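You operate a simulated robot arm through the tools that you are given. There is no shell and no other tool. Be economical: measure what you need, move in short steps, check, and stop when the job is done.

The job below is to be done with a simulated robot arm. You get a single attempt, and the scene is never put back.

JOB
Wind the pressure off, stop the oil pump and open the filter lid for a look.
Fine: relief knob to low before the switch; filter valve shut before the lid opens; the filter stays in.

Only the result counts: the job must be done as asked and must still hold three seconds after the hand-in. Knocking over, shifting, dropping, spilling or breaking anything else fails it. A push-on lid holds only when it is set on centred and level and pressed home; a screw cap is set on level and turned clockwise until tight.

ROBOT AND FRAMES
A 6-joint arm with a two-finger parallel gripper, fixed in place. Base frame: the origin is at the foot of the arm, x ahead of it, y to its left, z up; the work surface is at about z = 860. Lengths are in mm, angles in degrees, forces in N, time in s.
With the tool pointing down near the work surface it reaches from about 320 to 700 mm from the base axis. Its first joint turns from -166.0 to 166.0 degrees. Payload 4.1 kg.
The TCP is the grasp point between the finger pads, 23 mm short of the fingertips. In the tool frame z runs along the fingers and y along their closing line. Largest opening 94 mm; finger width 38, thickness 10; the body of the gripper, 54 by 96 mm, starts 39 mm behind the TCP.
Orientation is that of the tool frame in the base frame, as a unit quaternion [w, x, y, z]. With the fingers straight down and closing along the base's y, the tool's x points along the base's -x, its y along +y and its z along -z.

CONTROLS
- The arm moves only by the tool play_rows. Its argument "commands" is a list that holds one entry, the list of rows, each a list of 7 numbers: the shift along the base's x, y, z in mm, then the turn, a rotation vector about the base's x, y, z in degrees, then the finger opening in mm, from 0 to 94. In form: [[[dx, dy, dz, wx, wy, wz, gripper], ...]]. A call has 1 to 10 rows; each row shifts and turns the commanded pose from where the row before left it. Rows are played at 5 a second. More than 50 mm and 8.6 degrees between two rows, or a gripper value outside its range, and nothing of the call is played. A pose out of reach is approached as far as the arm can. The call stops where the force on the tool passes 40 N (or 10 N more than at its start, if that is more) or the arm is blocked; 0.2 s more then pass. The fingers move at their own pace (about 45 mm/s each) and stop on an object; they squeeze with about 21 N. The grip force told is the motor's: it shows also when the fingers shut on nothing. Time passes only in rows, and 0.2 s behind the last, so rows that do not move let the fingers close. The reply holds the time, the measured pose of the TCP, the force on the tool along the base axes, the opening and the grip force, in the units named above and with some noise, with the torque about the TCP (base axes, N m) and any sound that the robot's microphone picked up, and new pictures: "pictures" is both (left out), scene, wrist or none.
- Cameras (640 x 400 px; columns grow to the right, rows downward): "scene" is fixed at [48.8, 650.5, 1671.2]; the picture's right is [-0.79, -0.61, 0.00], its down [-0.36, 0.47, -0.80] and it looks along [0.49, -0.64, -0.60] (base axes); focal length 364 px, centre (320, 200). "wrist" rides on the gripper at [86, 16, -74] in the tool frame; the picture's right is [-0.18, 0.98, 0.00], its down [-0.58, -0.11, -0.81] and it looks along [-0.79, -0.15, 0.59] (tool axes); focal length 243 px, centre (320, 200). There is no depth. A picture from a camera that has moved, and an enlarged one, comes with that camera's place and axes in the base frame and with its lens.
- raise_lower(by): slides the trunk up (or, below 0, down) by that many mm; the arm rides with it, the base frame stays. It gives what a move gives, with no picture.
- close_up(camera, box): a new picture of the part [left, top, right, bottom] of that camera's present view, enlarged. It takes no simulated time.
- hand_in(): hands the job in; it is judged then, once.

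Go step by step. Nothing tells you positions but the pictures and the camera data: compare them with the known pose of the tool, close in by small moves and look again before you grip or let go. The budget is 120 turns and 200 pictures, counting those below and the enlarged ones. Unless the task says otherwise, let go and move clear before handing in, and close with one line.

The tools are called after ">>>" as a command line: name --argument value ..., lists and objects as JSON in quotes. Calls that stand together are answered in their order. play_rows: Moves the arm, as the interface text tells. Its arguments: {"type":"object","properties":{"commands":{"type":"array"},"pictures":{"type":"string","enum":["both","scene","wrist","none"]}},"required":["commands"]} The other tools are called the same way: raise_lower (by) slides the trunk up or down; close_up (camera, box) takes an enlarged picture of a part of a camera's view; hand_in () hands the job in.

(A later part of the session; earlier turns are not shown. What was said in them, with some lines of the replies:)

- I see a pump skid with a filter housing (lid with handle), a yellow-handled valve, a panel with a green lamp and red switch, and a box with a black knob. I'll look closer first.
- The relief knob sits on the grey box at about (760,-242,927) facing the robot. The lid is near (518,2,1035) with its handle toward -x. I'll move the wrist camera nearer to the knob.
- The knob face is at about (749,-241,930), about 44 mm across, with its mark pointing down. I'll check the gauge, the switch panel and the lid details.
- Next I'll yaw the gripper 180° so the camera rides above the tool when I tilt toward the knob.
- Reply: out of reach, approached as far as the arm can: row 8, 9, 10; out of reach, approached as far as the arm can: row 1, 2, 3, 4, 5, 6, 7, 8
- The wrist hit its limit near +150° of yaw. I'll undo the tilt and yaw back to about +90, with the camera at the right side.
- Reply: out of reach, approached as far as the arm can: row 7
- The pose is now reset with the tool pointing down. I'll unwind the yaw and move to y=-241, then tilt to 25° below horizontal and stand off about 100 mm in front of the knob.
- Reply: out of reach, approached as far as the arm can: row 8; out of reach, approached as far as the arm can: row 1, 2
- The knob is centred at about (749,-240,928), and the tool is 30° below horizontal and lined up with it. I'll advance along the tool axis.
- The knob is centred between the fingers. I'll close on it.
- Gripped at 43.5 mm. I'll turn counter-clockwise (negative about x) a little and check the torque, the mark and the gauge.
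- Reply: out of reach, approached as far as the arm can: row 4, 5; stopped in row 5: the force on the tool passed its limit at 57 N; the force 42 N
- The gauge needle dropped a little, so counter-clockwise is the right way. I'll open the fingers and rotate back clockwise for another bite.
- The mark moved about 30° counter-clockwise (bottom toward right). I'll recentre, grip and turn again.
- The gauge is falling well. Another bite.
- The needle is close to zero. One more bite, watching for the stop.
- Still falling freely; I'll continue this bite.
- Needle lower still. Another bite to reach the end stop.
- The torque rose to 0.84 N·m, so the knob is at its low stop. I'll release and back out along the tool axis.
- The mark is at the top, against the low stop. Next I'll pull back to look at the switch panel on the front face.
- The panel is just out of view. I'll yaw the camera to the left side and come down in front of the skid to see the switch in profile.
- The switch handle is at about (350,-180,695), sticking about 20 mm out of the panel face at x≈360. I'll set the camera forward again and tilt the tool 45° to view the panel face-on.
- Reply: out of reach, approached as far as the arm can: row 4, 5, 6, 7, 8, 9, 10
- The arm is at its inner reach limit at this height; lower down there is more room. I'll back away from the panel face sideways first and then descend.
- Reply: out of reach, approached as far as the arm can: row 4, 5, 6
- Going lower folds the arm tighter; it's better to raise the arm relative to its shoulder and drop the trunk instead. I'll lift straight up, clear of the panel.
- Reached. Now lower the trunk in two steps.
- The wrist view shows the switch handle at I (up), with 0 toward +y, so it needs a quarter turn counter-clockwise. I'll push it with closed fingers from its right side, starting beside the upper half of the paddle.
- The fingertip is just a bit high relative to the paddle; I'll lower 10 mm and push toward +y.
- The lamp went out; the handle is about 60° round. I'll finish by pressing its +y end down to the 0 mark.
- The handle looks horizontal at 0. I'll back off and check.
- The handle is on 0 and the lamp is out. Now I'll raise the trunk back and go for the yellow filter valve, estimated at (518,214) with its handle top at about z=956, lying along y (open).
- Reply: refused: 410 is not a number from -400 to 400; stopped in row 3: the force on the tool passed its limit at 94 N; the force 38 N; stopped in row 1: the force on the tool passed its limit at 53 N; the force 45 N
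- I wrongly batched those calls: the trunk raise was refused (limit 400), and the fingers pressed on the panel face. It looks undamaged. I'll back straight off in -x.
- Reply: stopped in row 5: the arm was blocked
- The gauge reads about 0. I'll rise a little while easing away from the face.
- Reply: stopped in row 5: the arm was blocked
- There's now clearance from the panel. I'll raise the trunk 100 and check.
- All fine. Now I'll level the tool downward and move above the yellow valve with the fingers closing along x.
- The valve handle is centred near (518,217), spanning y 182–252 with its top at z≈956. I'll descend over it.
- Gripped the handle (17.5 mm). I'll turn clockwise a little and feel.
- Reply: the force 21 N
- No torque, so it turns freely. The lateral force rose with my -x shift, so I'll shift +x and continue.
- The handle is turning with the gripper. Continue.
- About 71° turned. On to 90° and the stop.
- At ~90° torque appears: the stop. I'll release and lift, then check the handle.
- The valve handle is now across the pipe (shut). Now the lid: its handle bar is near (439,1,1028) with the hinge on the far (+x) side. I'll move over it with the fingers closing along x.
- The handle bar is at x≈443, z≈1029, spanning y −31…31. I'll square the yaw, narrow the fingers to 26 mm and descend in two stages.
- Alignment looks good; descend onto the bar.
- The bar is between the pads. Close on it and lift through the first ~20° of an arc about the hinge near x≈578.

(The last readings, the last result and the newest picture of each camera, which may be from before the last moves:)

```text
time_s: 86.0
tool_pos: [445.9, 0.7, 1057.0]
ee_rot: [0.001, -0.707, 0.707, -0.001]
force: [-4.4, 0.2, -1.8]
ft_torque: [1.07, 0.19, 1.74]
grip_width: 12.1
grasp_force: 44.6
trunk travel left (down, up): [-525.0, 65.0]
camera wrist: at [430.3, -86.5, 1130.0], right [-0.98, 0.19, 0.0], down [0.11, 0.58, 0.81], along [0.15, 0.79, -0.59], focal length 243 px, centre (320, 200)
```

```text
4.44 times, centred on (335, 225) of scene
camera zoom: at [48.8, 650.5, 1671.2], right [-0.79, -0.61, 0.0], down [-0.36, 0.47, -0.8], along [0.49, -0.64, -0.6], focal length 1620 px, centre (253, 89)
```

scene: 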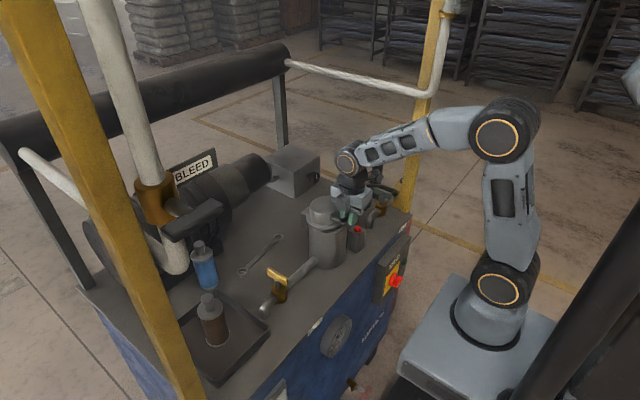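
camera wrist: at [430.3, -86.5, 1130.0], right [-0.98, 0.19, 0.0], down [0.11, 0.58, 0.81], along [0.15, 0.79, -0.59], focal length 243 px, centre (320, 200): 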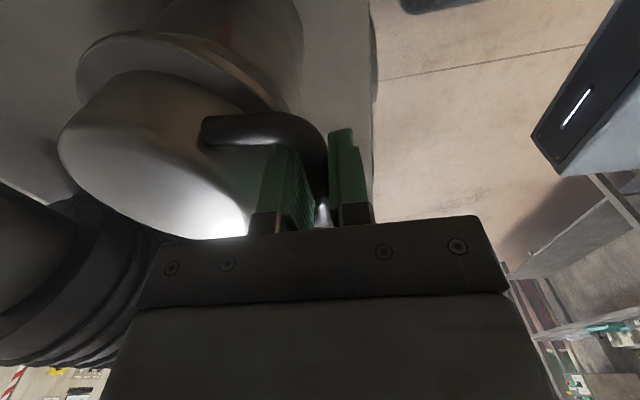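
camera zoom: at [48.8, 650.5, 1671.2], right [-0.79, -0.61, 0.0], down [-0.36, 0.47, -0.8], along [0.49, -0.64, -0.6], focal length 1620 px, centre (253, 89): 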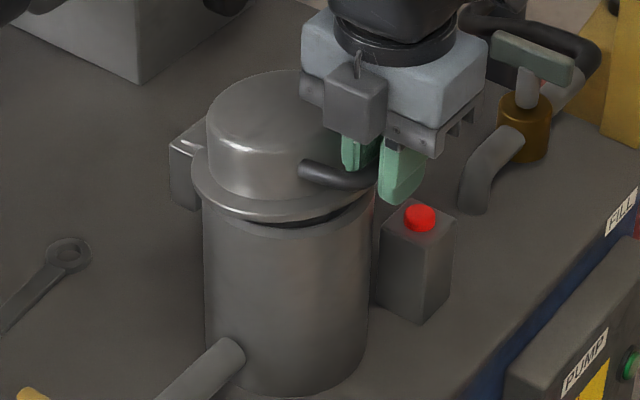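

The lid is lifting with low force. Continue along the arc.

>>> play_rows --commands '[[[4.6, 0, 11.2, 0, 1.5, 0, 4], [5.6, 0, 10.8, 0, 1.5, 0, 4], [6.5, 0, 10.3, 0, 1.5, 0, 4], [7.4, 0, 9.6, 0, 1.5, 0, 4], [8.2, 0, 8.9, 0, 1.5, 0, 4], [8.9, 0, 8.2, 0, 1.5, 0, 4]]]'

>>> close_up --camera "scene" --box '[280, 150, 370, 240]'

```text
time_s: 87.3
tool_pos: [486.4, -0.2, 1119.1]
ee_rot: [-0.053, -0.704, 0.706, 0.053]
force: [-16.7, 2.2, 15.6]
ft_torque: [1.1, 0.08, 1.6]
grip_width: 12.2
grasp_force: 45.2
trunk travel left (down, up): [-525.0, 65.0]
camera wrist: at [481.1, -86.5, 1193.4], right [-0.97, 0.19, 0.15], down [0.23, 0.58, 0.78], along [0.06, 0.79, -0.61], focal length 243 px, centre (320, 200)
```

scene: 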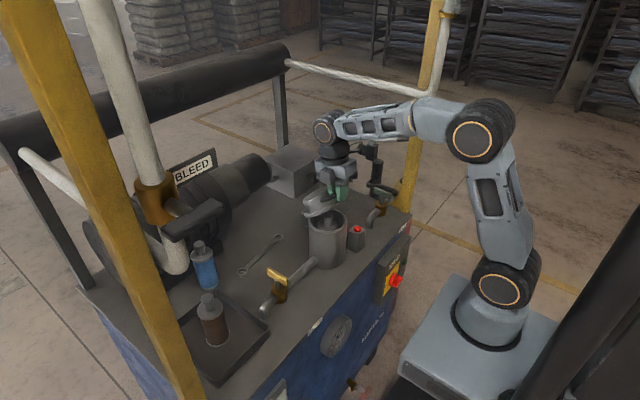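
wrist: 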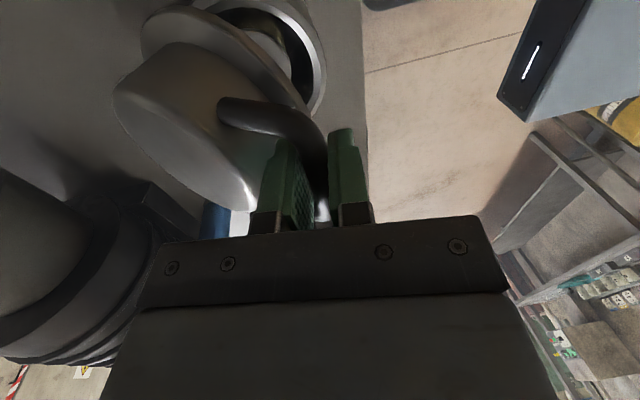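

```text
4.44 times, centred on (325, 195) of scene
camera zoom: at [48.8, 650.5, 1671.2], right [-0.79, -0.61, 0.0], down [-0.36, 0.47, -0.8], along [0.49, -0.64, -0.6], focal length 1620 px, centre (298, 222)
```

zoom: 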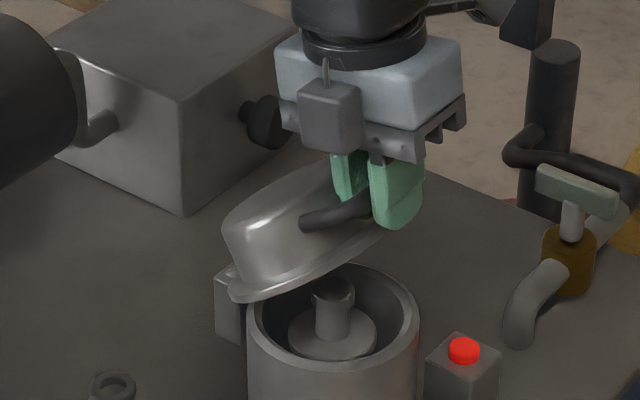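

About 40° open, with the filter element visible inside. A small inward bias shows in the force, so I'll widen the arc slightly and tilt the tool along.

>>> play_rows --commands '[[[7.6, 0, 9.2, 0, 2.5, 0, 4], [9.6, 0, 7.2, 0, 2.5, 0, 4], [10.4, 0, 6.2, 0, 2.5, 0, 4], [10.9, 0, 5.0, 0, 2.5, 0, 4]]]'

>>> close_up --camera "scene" --box '[270, 130, 370, 230]'

```text
time_s: 88.3
tool_pos: [525.5, -0.3, 1146.6]
ee_rot: [-0.113, -0.697, 0.699, 0.114]
force: [-8.1, 0.2, 15.7]
ft_torque: [1.45, -0.01, 1.33]
grip_width: 11.9
grasp_force: 45.2
trunk travel left (down, up): [-525.0, 65.0]
camera wrist: at [533.9, -86.6, 1219.9], right [-0.93, 0.19, 0.31], down [0.36, 0.58, 0.73], along [-0.05, 0.79, -0.61], focal length 243 px, centre (320, 200)
```

scene: 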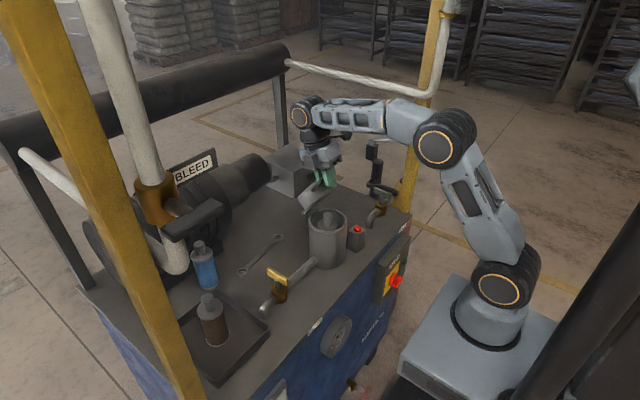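
wrist: 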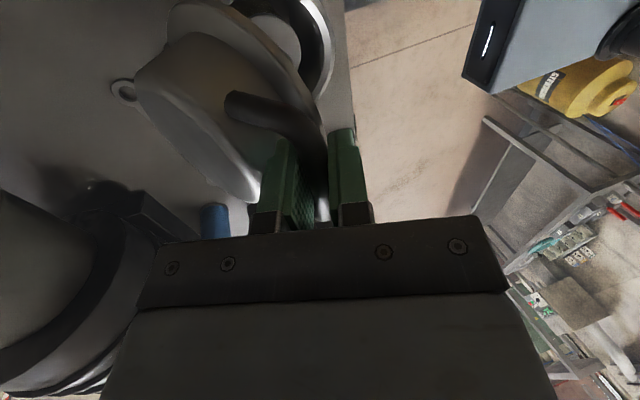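

```text
4.00 times, centred on (320, 180) of scene
camera zoom: at [48.8, 650.5, 1671.2], right [-0.79, -0.61, 0.0], down [-0.36, 0.47, -0.8], along [0.49, -0.64, -0.6], focal length 1458 px, centre (320, 280)
```

zoom: 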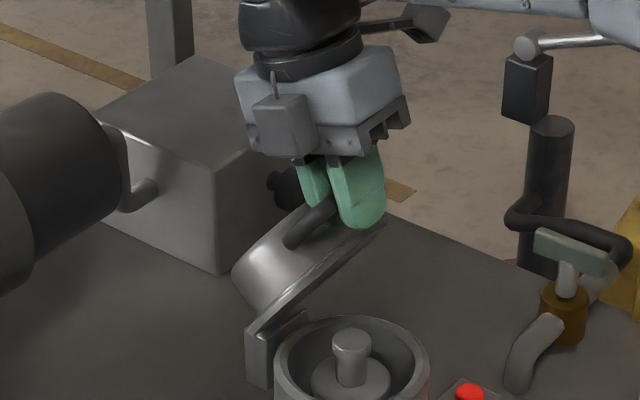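

About 60° open. Continue.

>>> play_rows --commands '[[[11, 0, 4.8, 0, 2.5, 0, 4], [11.5, 0, 3.4, 0, 2.5, 0, 4], [11.9, 0, 2.2, 0, 2.5, 0, 4], [12.1, 0, 1, 0, 2.5, 0, 4]]]'

>>> close_up --camera "scene" --box '[270, 130, 370, 230]'

```text
time_s: 89.3
tool_pos: [560.8, 0.8, 1156.7]
ee_rot: [-0.164, -0.687, 0.688, 0.166]
force: [-2.3, -1.6, 15.3]
ft_torque: [1.17, -0.05, 1.49]
grip_width: 11.9
grasp_force: 45.0
out of reach, approached as far as the arm can: row 4
trunk travel left (down, up): [-525.0, 65.0]
stopped in row 4: the force on the tool passed its limit at 46 N (the readings are from after the stop); the commanded pose is now the measured one
camera wrist: at [580.1, -86.7, 1228.8], right [-0.88, 0.18, 0.45], down [0.46, 0.58, 0.67], along [-0.14, 0.79, -0.59], focal length 243 px, centre (320, 200)
```

scene: 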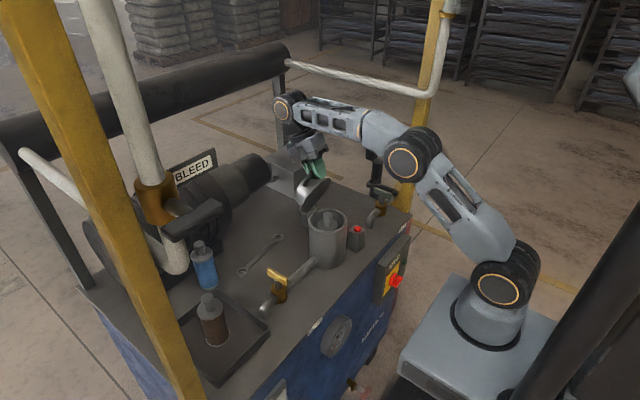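
wrist: 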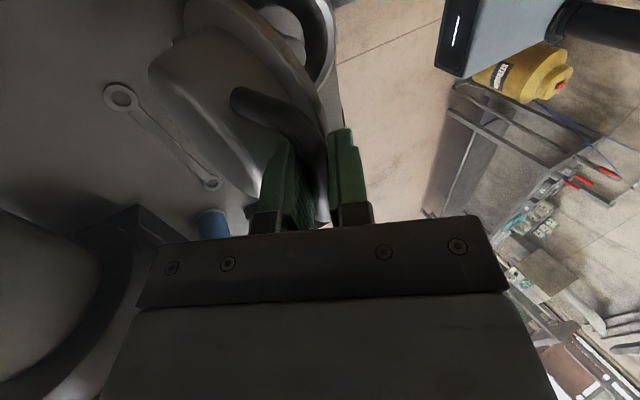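

```text
4.00 times, centred on (320, 180) of scene
camera zoom: at [48.8, 650.5, 1671.2], right [-0.79, -0.61, 0.0], down [-0.36, 0.47, -0.8], along [0.49, -0.64, -0.6], focal length 1458 px, centre (320, 280)
```

zoom: 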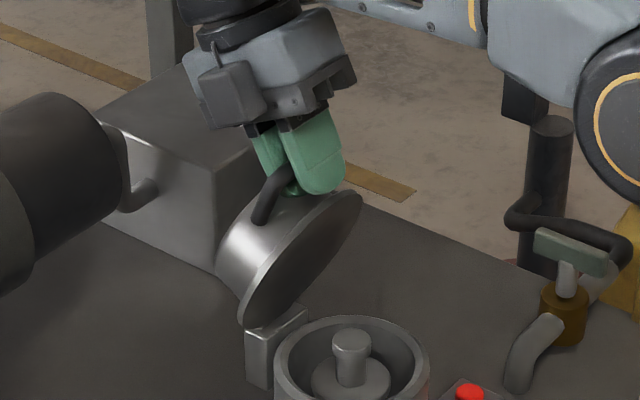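

About 78° open, at the reach limit with this tilt. I'll ease the tilt back while moving on past vertical.

>>> play_rows --commands '[[[8, 0, 1, 0, -3, 0, 4], [9, 0, 0, 0, -3, 0, 4], [9, 0, -0.5, 0, -3, 0, 4]]]'

>>> close_up --camera "scene" --box '[270, 130, 370, 230]'

```text
time_s: 90.1
tool_pos: [585.7, 1.0, 1157.7]
ee_rot: [-0.109, -0.698, 0.699, 0.11]
force: [-0.3, -0.9, 35.1]
ft_torque: [1.3, -0.02, 1.35]
grip_width: 12.0
grasp_force: 45.0
trunk travel left (down, up): [-525.0, 65.0]
camera wrist: at [593.2, -86.5, 1232.4], right [-0.94, 0.19, 0.3], down [0.35, 0.58, 0.73], along [-0.04, 0.79, -0.61], focal length 243 px, centre (320, 200)
```

scene: 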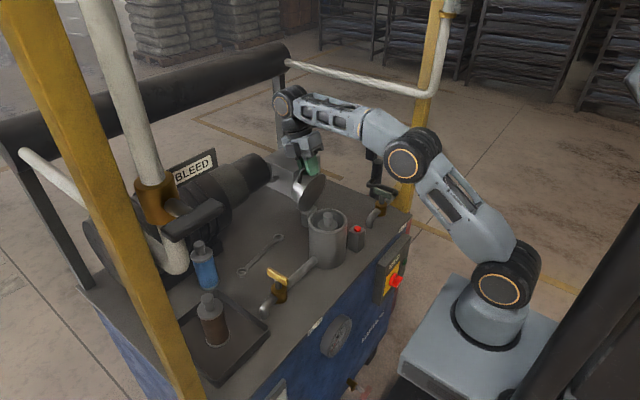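
wrist: 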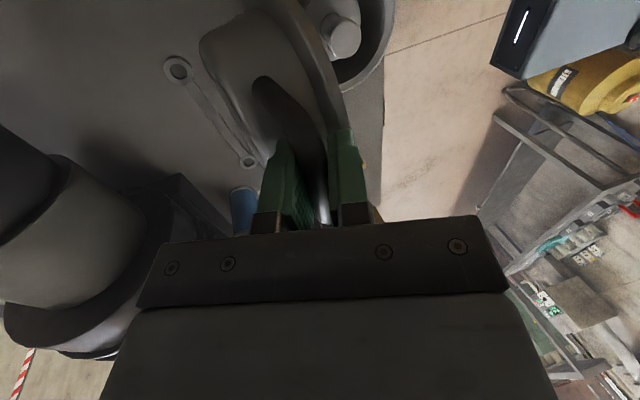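

```text
4.00 times, centred on (320, 180) of scene
camera zoom: at [48.8, 650.5, 1671.2], right [-0.79, -0.61, 0.0], down [-0.36, 0.47, -0.8], along [0.49, -0.64, -0.6], focal length 1458 px, centre (320, 280)
```

zoom: 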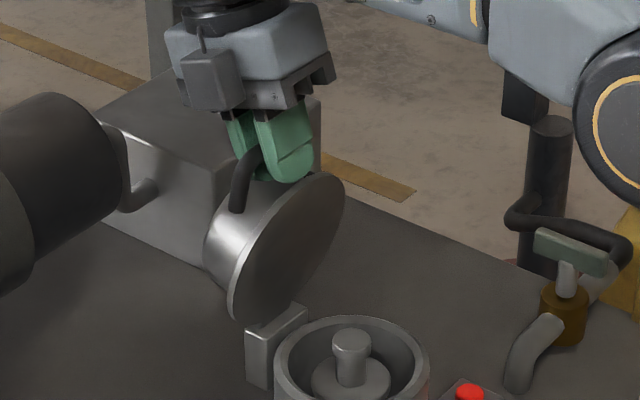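

Near vertical. Upward force means I'm a touch low; I'll relieve that and carry on a bit further past vertical.

>>> play_rows --commands '[[[2, 0, 3, 0, -1, 0, 4], [8, 0, 1, 0, -3, 0, 4], [9, 0, 0, 0, -3, 0, 4], [9, 0, -1, 0, -3, 0, 4]]]'

>>> close_up --camera "scene" --box '[270, 130, 370, 230]'

```text
time_s: 91.1
tool_pos: [617.3, 0.6, 1154.4]
ee_rot: [-0.052, -0.704, 0.706, 0.052]
force: [-2.1, -0.2, -7.2]
ft_torque: [0.99, 0.17, 1.11]
grip_width: 11.5
grasp_force: 44.7
trunk travel left (down, up): [-525.0, 65.0]
camera wrist: at [611.2, -86.5, 1229.5], right [-0.97, 0.19, 0.15], down [0.23, 0.58, 0.78], along [0.06, 0.79, -0.61], focal length 243 px, centre (320, 200)
```

scene: 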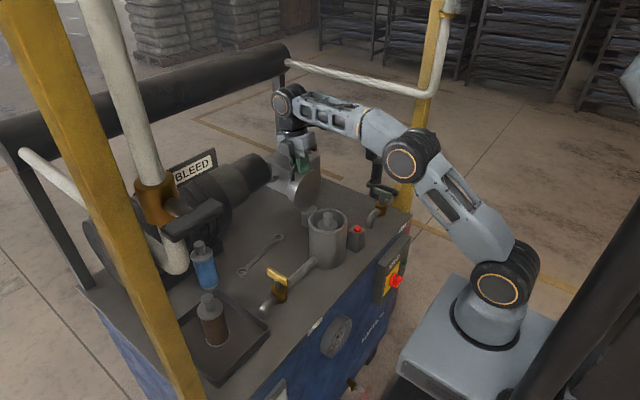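
wrist: 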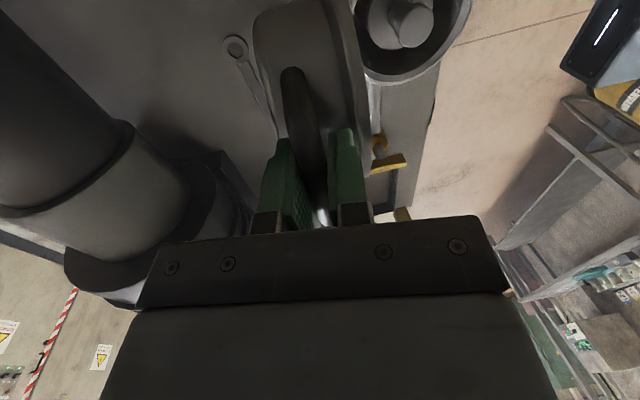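

```text
4.00 times, centred on (320, 180) of scene
camera zoom: at [48.8, 650.5, 1671.2], right [-0.79, -0.61, 0.0], down [-0.36, 0.47, -0.8], along [0.49, -0.64, -0.6], focal length 1458 px, centre (320, 280)
```

zoom: 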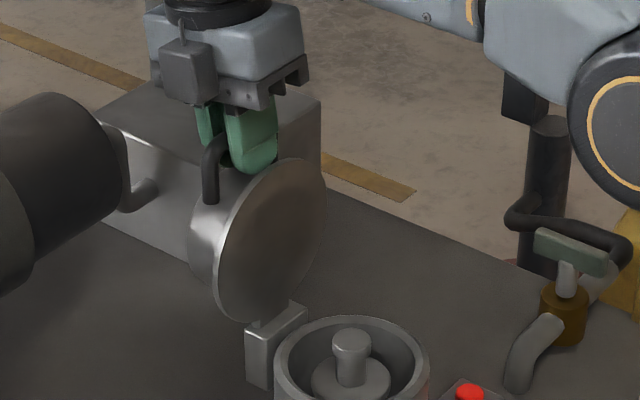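

Lid is past vertical. I'll go a bit further to find the stop.

>>> play_rows --commands '[[[8, 0, -1.5, 0, -2, 0, 4], [8, 0, -2, 0, -2, 0, 4], [8, 0, -2.5, 0, -2, 0, 4]]]'

>>> close_up --camera "scene" --box '[270, 130, 370, 230]'

```text
time_s: 91.9
tool_pos: [640.5, 0.7, 1149.9]
ee_rot: [-0.015, -0.706, 0.708, 0.014]
force: [-5.2, 1.9, -17.0]
ft_torque: [0.07, 0.14, 0.23]
grip_width: 11.6
grasp_force: 44.7
trunk travel left (down, up): [-525.0, 65.0]
camera wrist: at [627.3, -86.4, 1224.1], right [-0.98, 0.19, 0.04], down [0.14, 0.58, 0.8], along [0.13, 0.79, -0.6], focal length 243 px, centre (320, 200)
```

scene: 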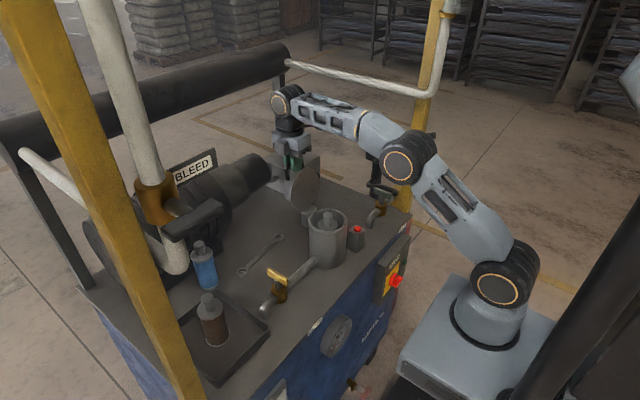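
wrist: 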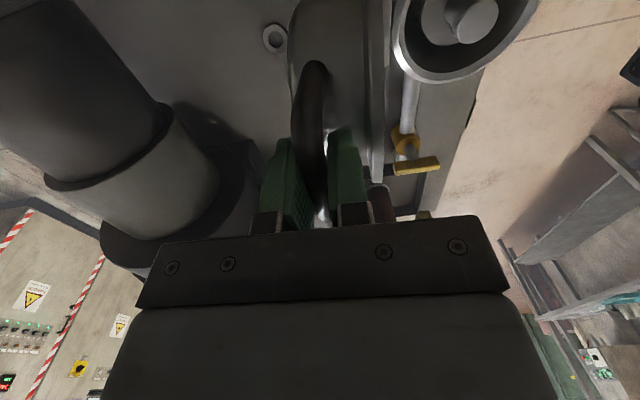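

```text
4.00 times, centred on (320, 180) of scene
camera zoom: at [48.8, 650.5, 1671.2], right [-0.79, -0.61, 0.0], down [-0.36, 0.47, -0.8], along [0.49, -0.64, -0.6], focal length 1458 px, centre (320, 280)
```

zoom: 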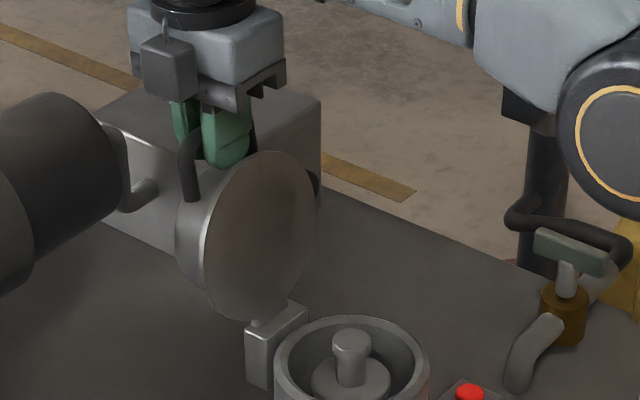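

Past vertical with margin; it's pulling downward now. I'll lower along the arc a bit more to find the stop before releasing.

>>> play_rows --commands '[[[5, 0, -5, 0, 0, 0, 4], [6, 0, -4, 0, 0, 0, 4], [6, 0, -3.5, 0, 0, 0, 4]]]' --pictures "none"

>>> close_up --camera "scene" --box '[270, 130, 370, 230]'

```text
time_s: 92.7
tool_pos: [645.6, 0.7, 1147.0]
ee_rot: [-0.015, -0.706, 0.708, 0.015]
force: [-30.0, 1.4, 8.1]
ft_torque: [0.02, 0.19, 0.0]
grip_width: 11.6
grasp_force: 44.7
trunk travel left (down, up): [-525.0, 65.0]
stopped in row 3: the force on the tool passed its limit at 45 N (the readings are from after the stop); the commanded pose is now the measured one
```

```text
4.00 times, centred on (320, 180) of scene
camera zoom: at [48.8, 650.5, 1671.2], right [-0.79, -0.61, 0.0], down [-0.36, 0.47, -0.8], along [0.49, -0.64, -0.6], focal length 1458 px, centre (320, 280)
```

zoom: 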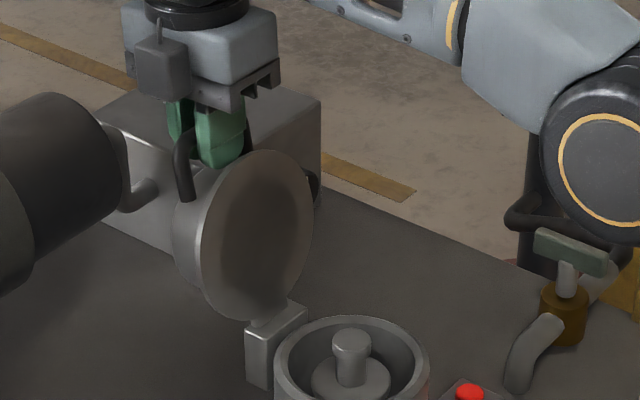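

The stop is reached with the lid leaning back past vertical. I'll release, and go straight up.

>>> play_rows --commands '[[[-1, 0, 0, 0, 0, 0, 28], [0, 0, 0, 0, 0, 0, 28], [0, 0, 10, 0, 0, 0, 28], [0, 0, 15, 0, 0, 0, 28], [0, 0, 15, 0, 0, 0, 28], [-20, 0, 15, 0, 0, 0, 28], [-30, 0, 10, 0, 0, 0, 28]]]'

>>> close_up --camera "scene" --box '[260, 130, 400, 300]'

```text
time_s: 94.2
tool_pos: [600.8, 1.0, 1208.4]
ee_rot: [-0.013, -0.706, 0.708, 0.014]
force: [-0.2, 0.1, 0.4]
ft_torque: [-0.01, 0.0, 0.02]
grip_width: 28.0
grasp_force: 0.1
trunk travel left (down, up): [-525.0, 65.0]
camera wrist: at [586.6, -86.7, 1283.1], right [-0.98, 0.19, 0.04], down [0.14, 0.58, 0.8], along [0.13, 0.79, -0.6], focal length 243 px, centre (320, 200)
```

scene: 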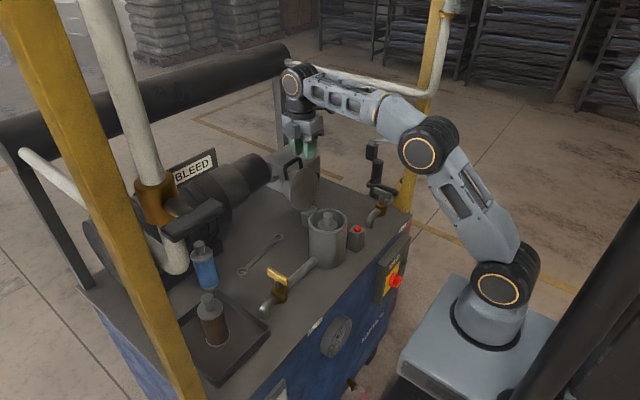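
wrist: 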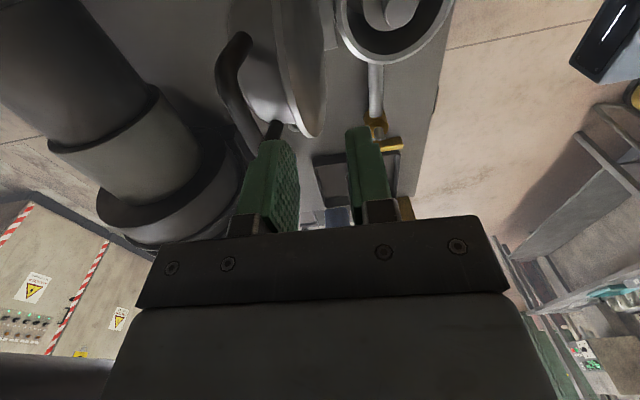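

```text
2.35 times, centred on (330, 215) of scene
camera zoom: at [48.8, 650.5, 1671.2], right [-0.79, -0.61, 0.0], down [-0.36, 0.47, -0.8], along [0.49, -0.64, -0.6], focal length 858 px, centre (296, 165)
```

zoom: 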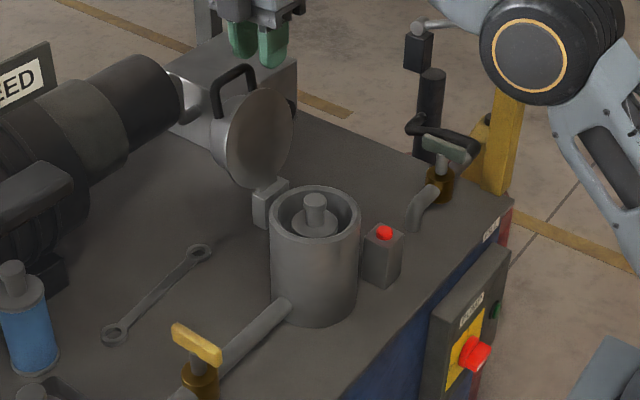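

The lid stays open, the filter is in, the valve is shut and the switch is off. I'll move clear and do a final check of stability.

>>> play_rows --commands '[[[-40, 0, 15, 0, 0, 0, 40], [-40, 0, 15, 0, 0, 0, 40], [-40, 0, 10, 0, 0, 0, 40], [-40, 0, 0, 0, 0, 0, 40], [0, 0, 0, 0, 0, 0, 40], [0, 0, 0, 0, 0, 0, 40], [0, 0, 0, 0, 0, 0, 40]]]' --pictures "none"

>>> close_up --camera "scene" --box '[240, 130, 420, 370]'

```text
time_s: 95.8
tool_pos: [440.4, -0.7, 1248.7]
ee_rot: [-0.015, -0.706, 0.708, 0.014]
force: [-0.7, -0.1, 0.0]
ft_torque: [0.0, 0.02, -0.01]
grip_width: 40.2
grasp_force: 0.1
trunk travel left (down, up): [-525.0, 65.0]
```

```text
1.67 times, centred on (330, 250) of scene
camera zoom: at [48.8, 650.5, 1671.2], right [-0.79, -0.61, 0.0], down [-0.36, 0.47, -0.8], along [0.49, -0.64, -0.6], focal length 608 px, centre (303, 117)
```

zoom: 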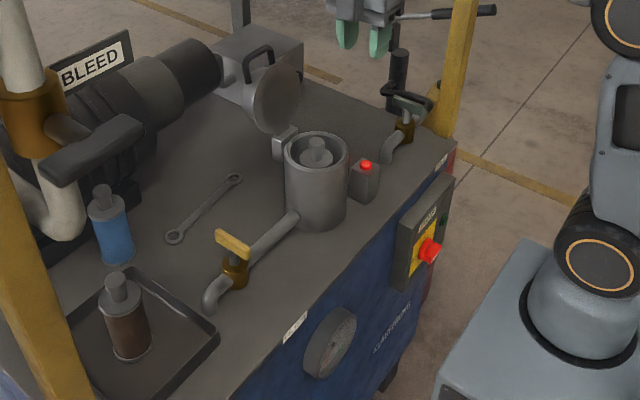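

Everything is stable, so I'm handing in.

>>> hand_in

```text
The job is handed in.
```

I handed the job in with the relief knob wound down to its low stop, the pump then switched off, the filter valve shut, and the lid open and leaning back on its stop with the filter still in. While moving away from the switch the fingers pressed on the panel front (up to 94 N), but I saw no damage or change there.
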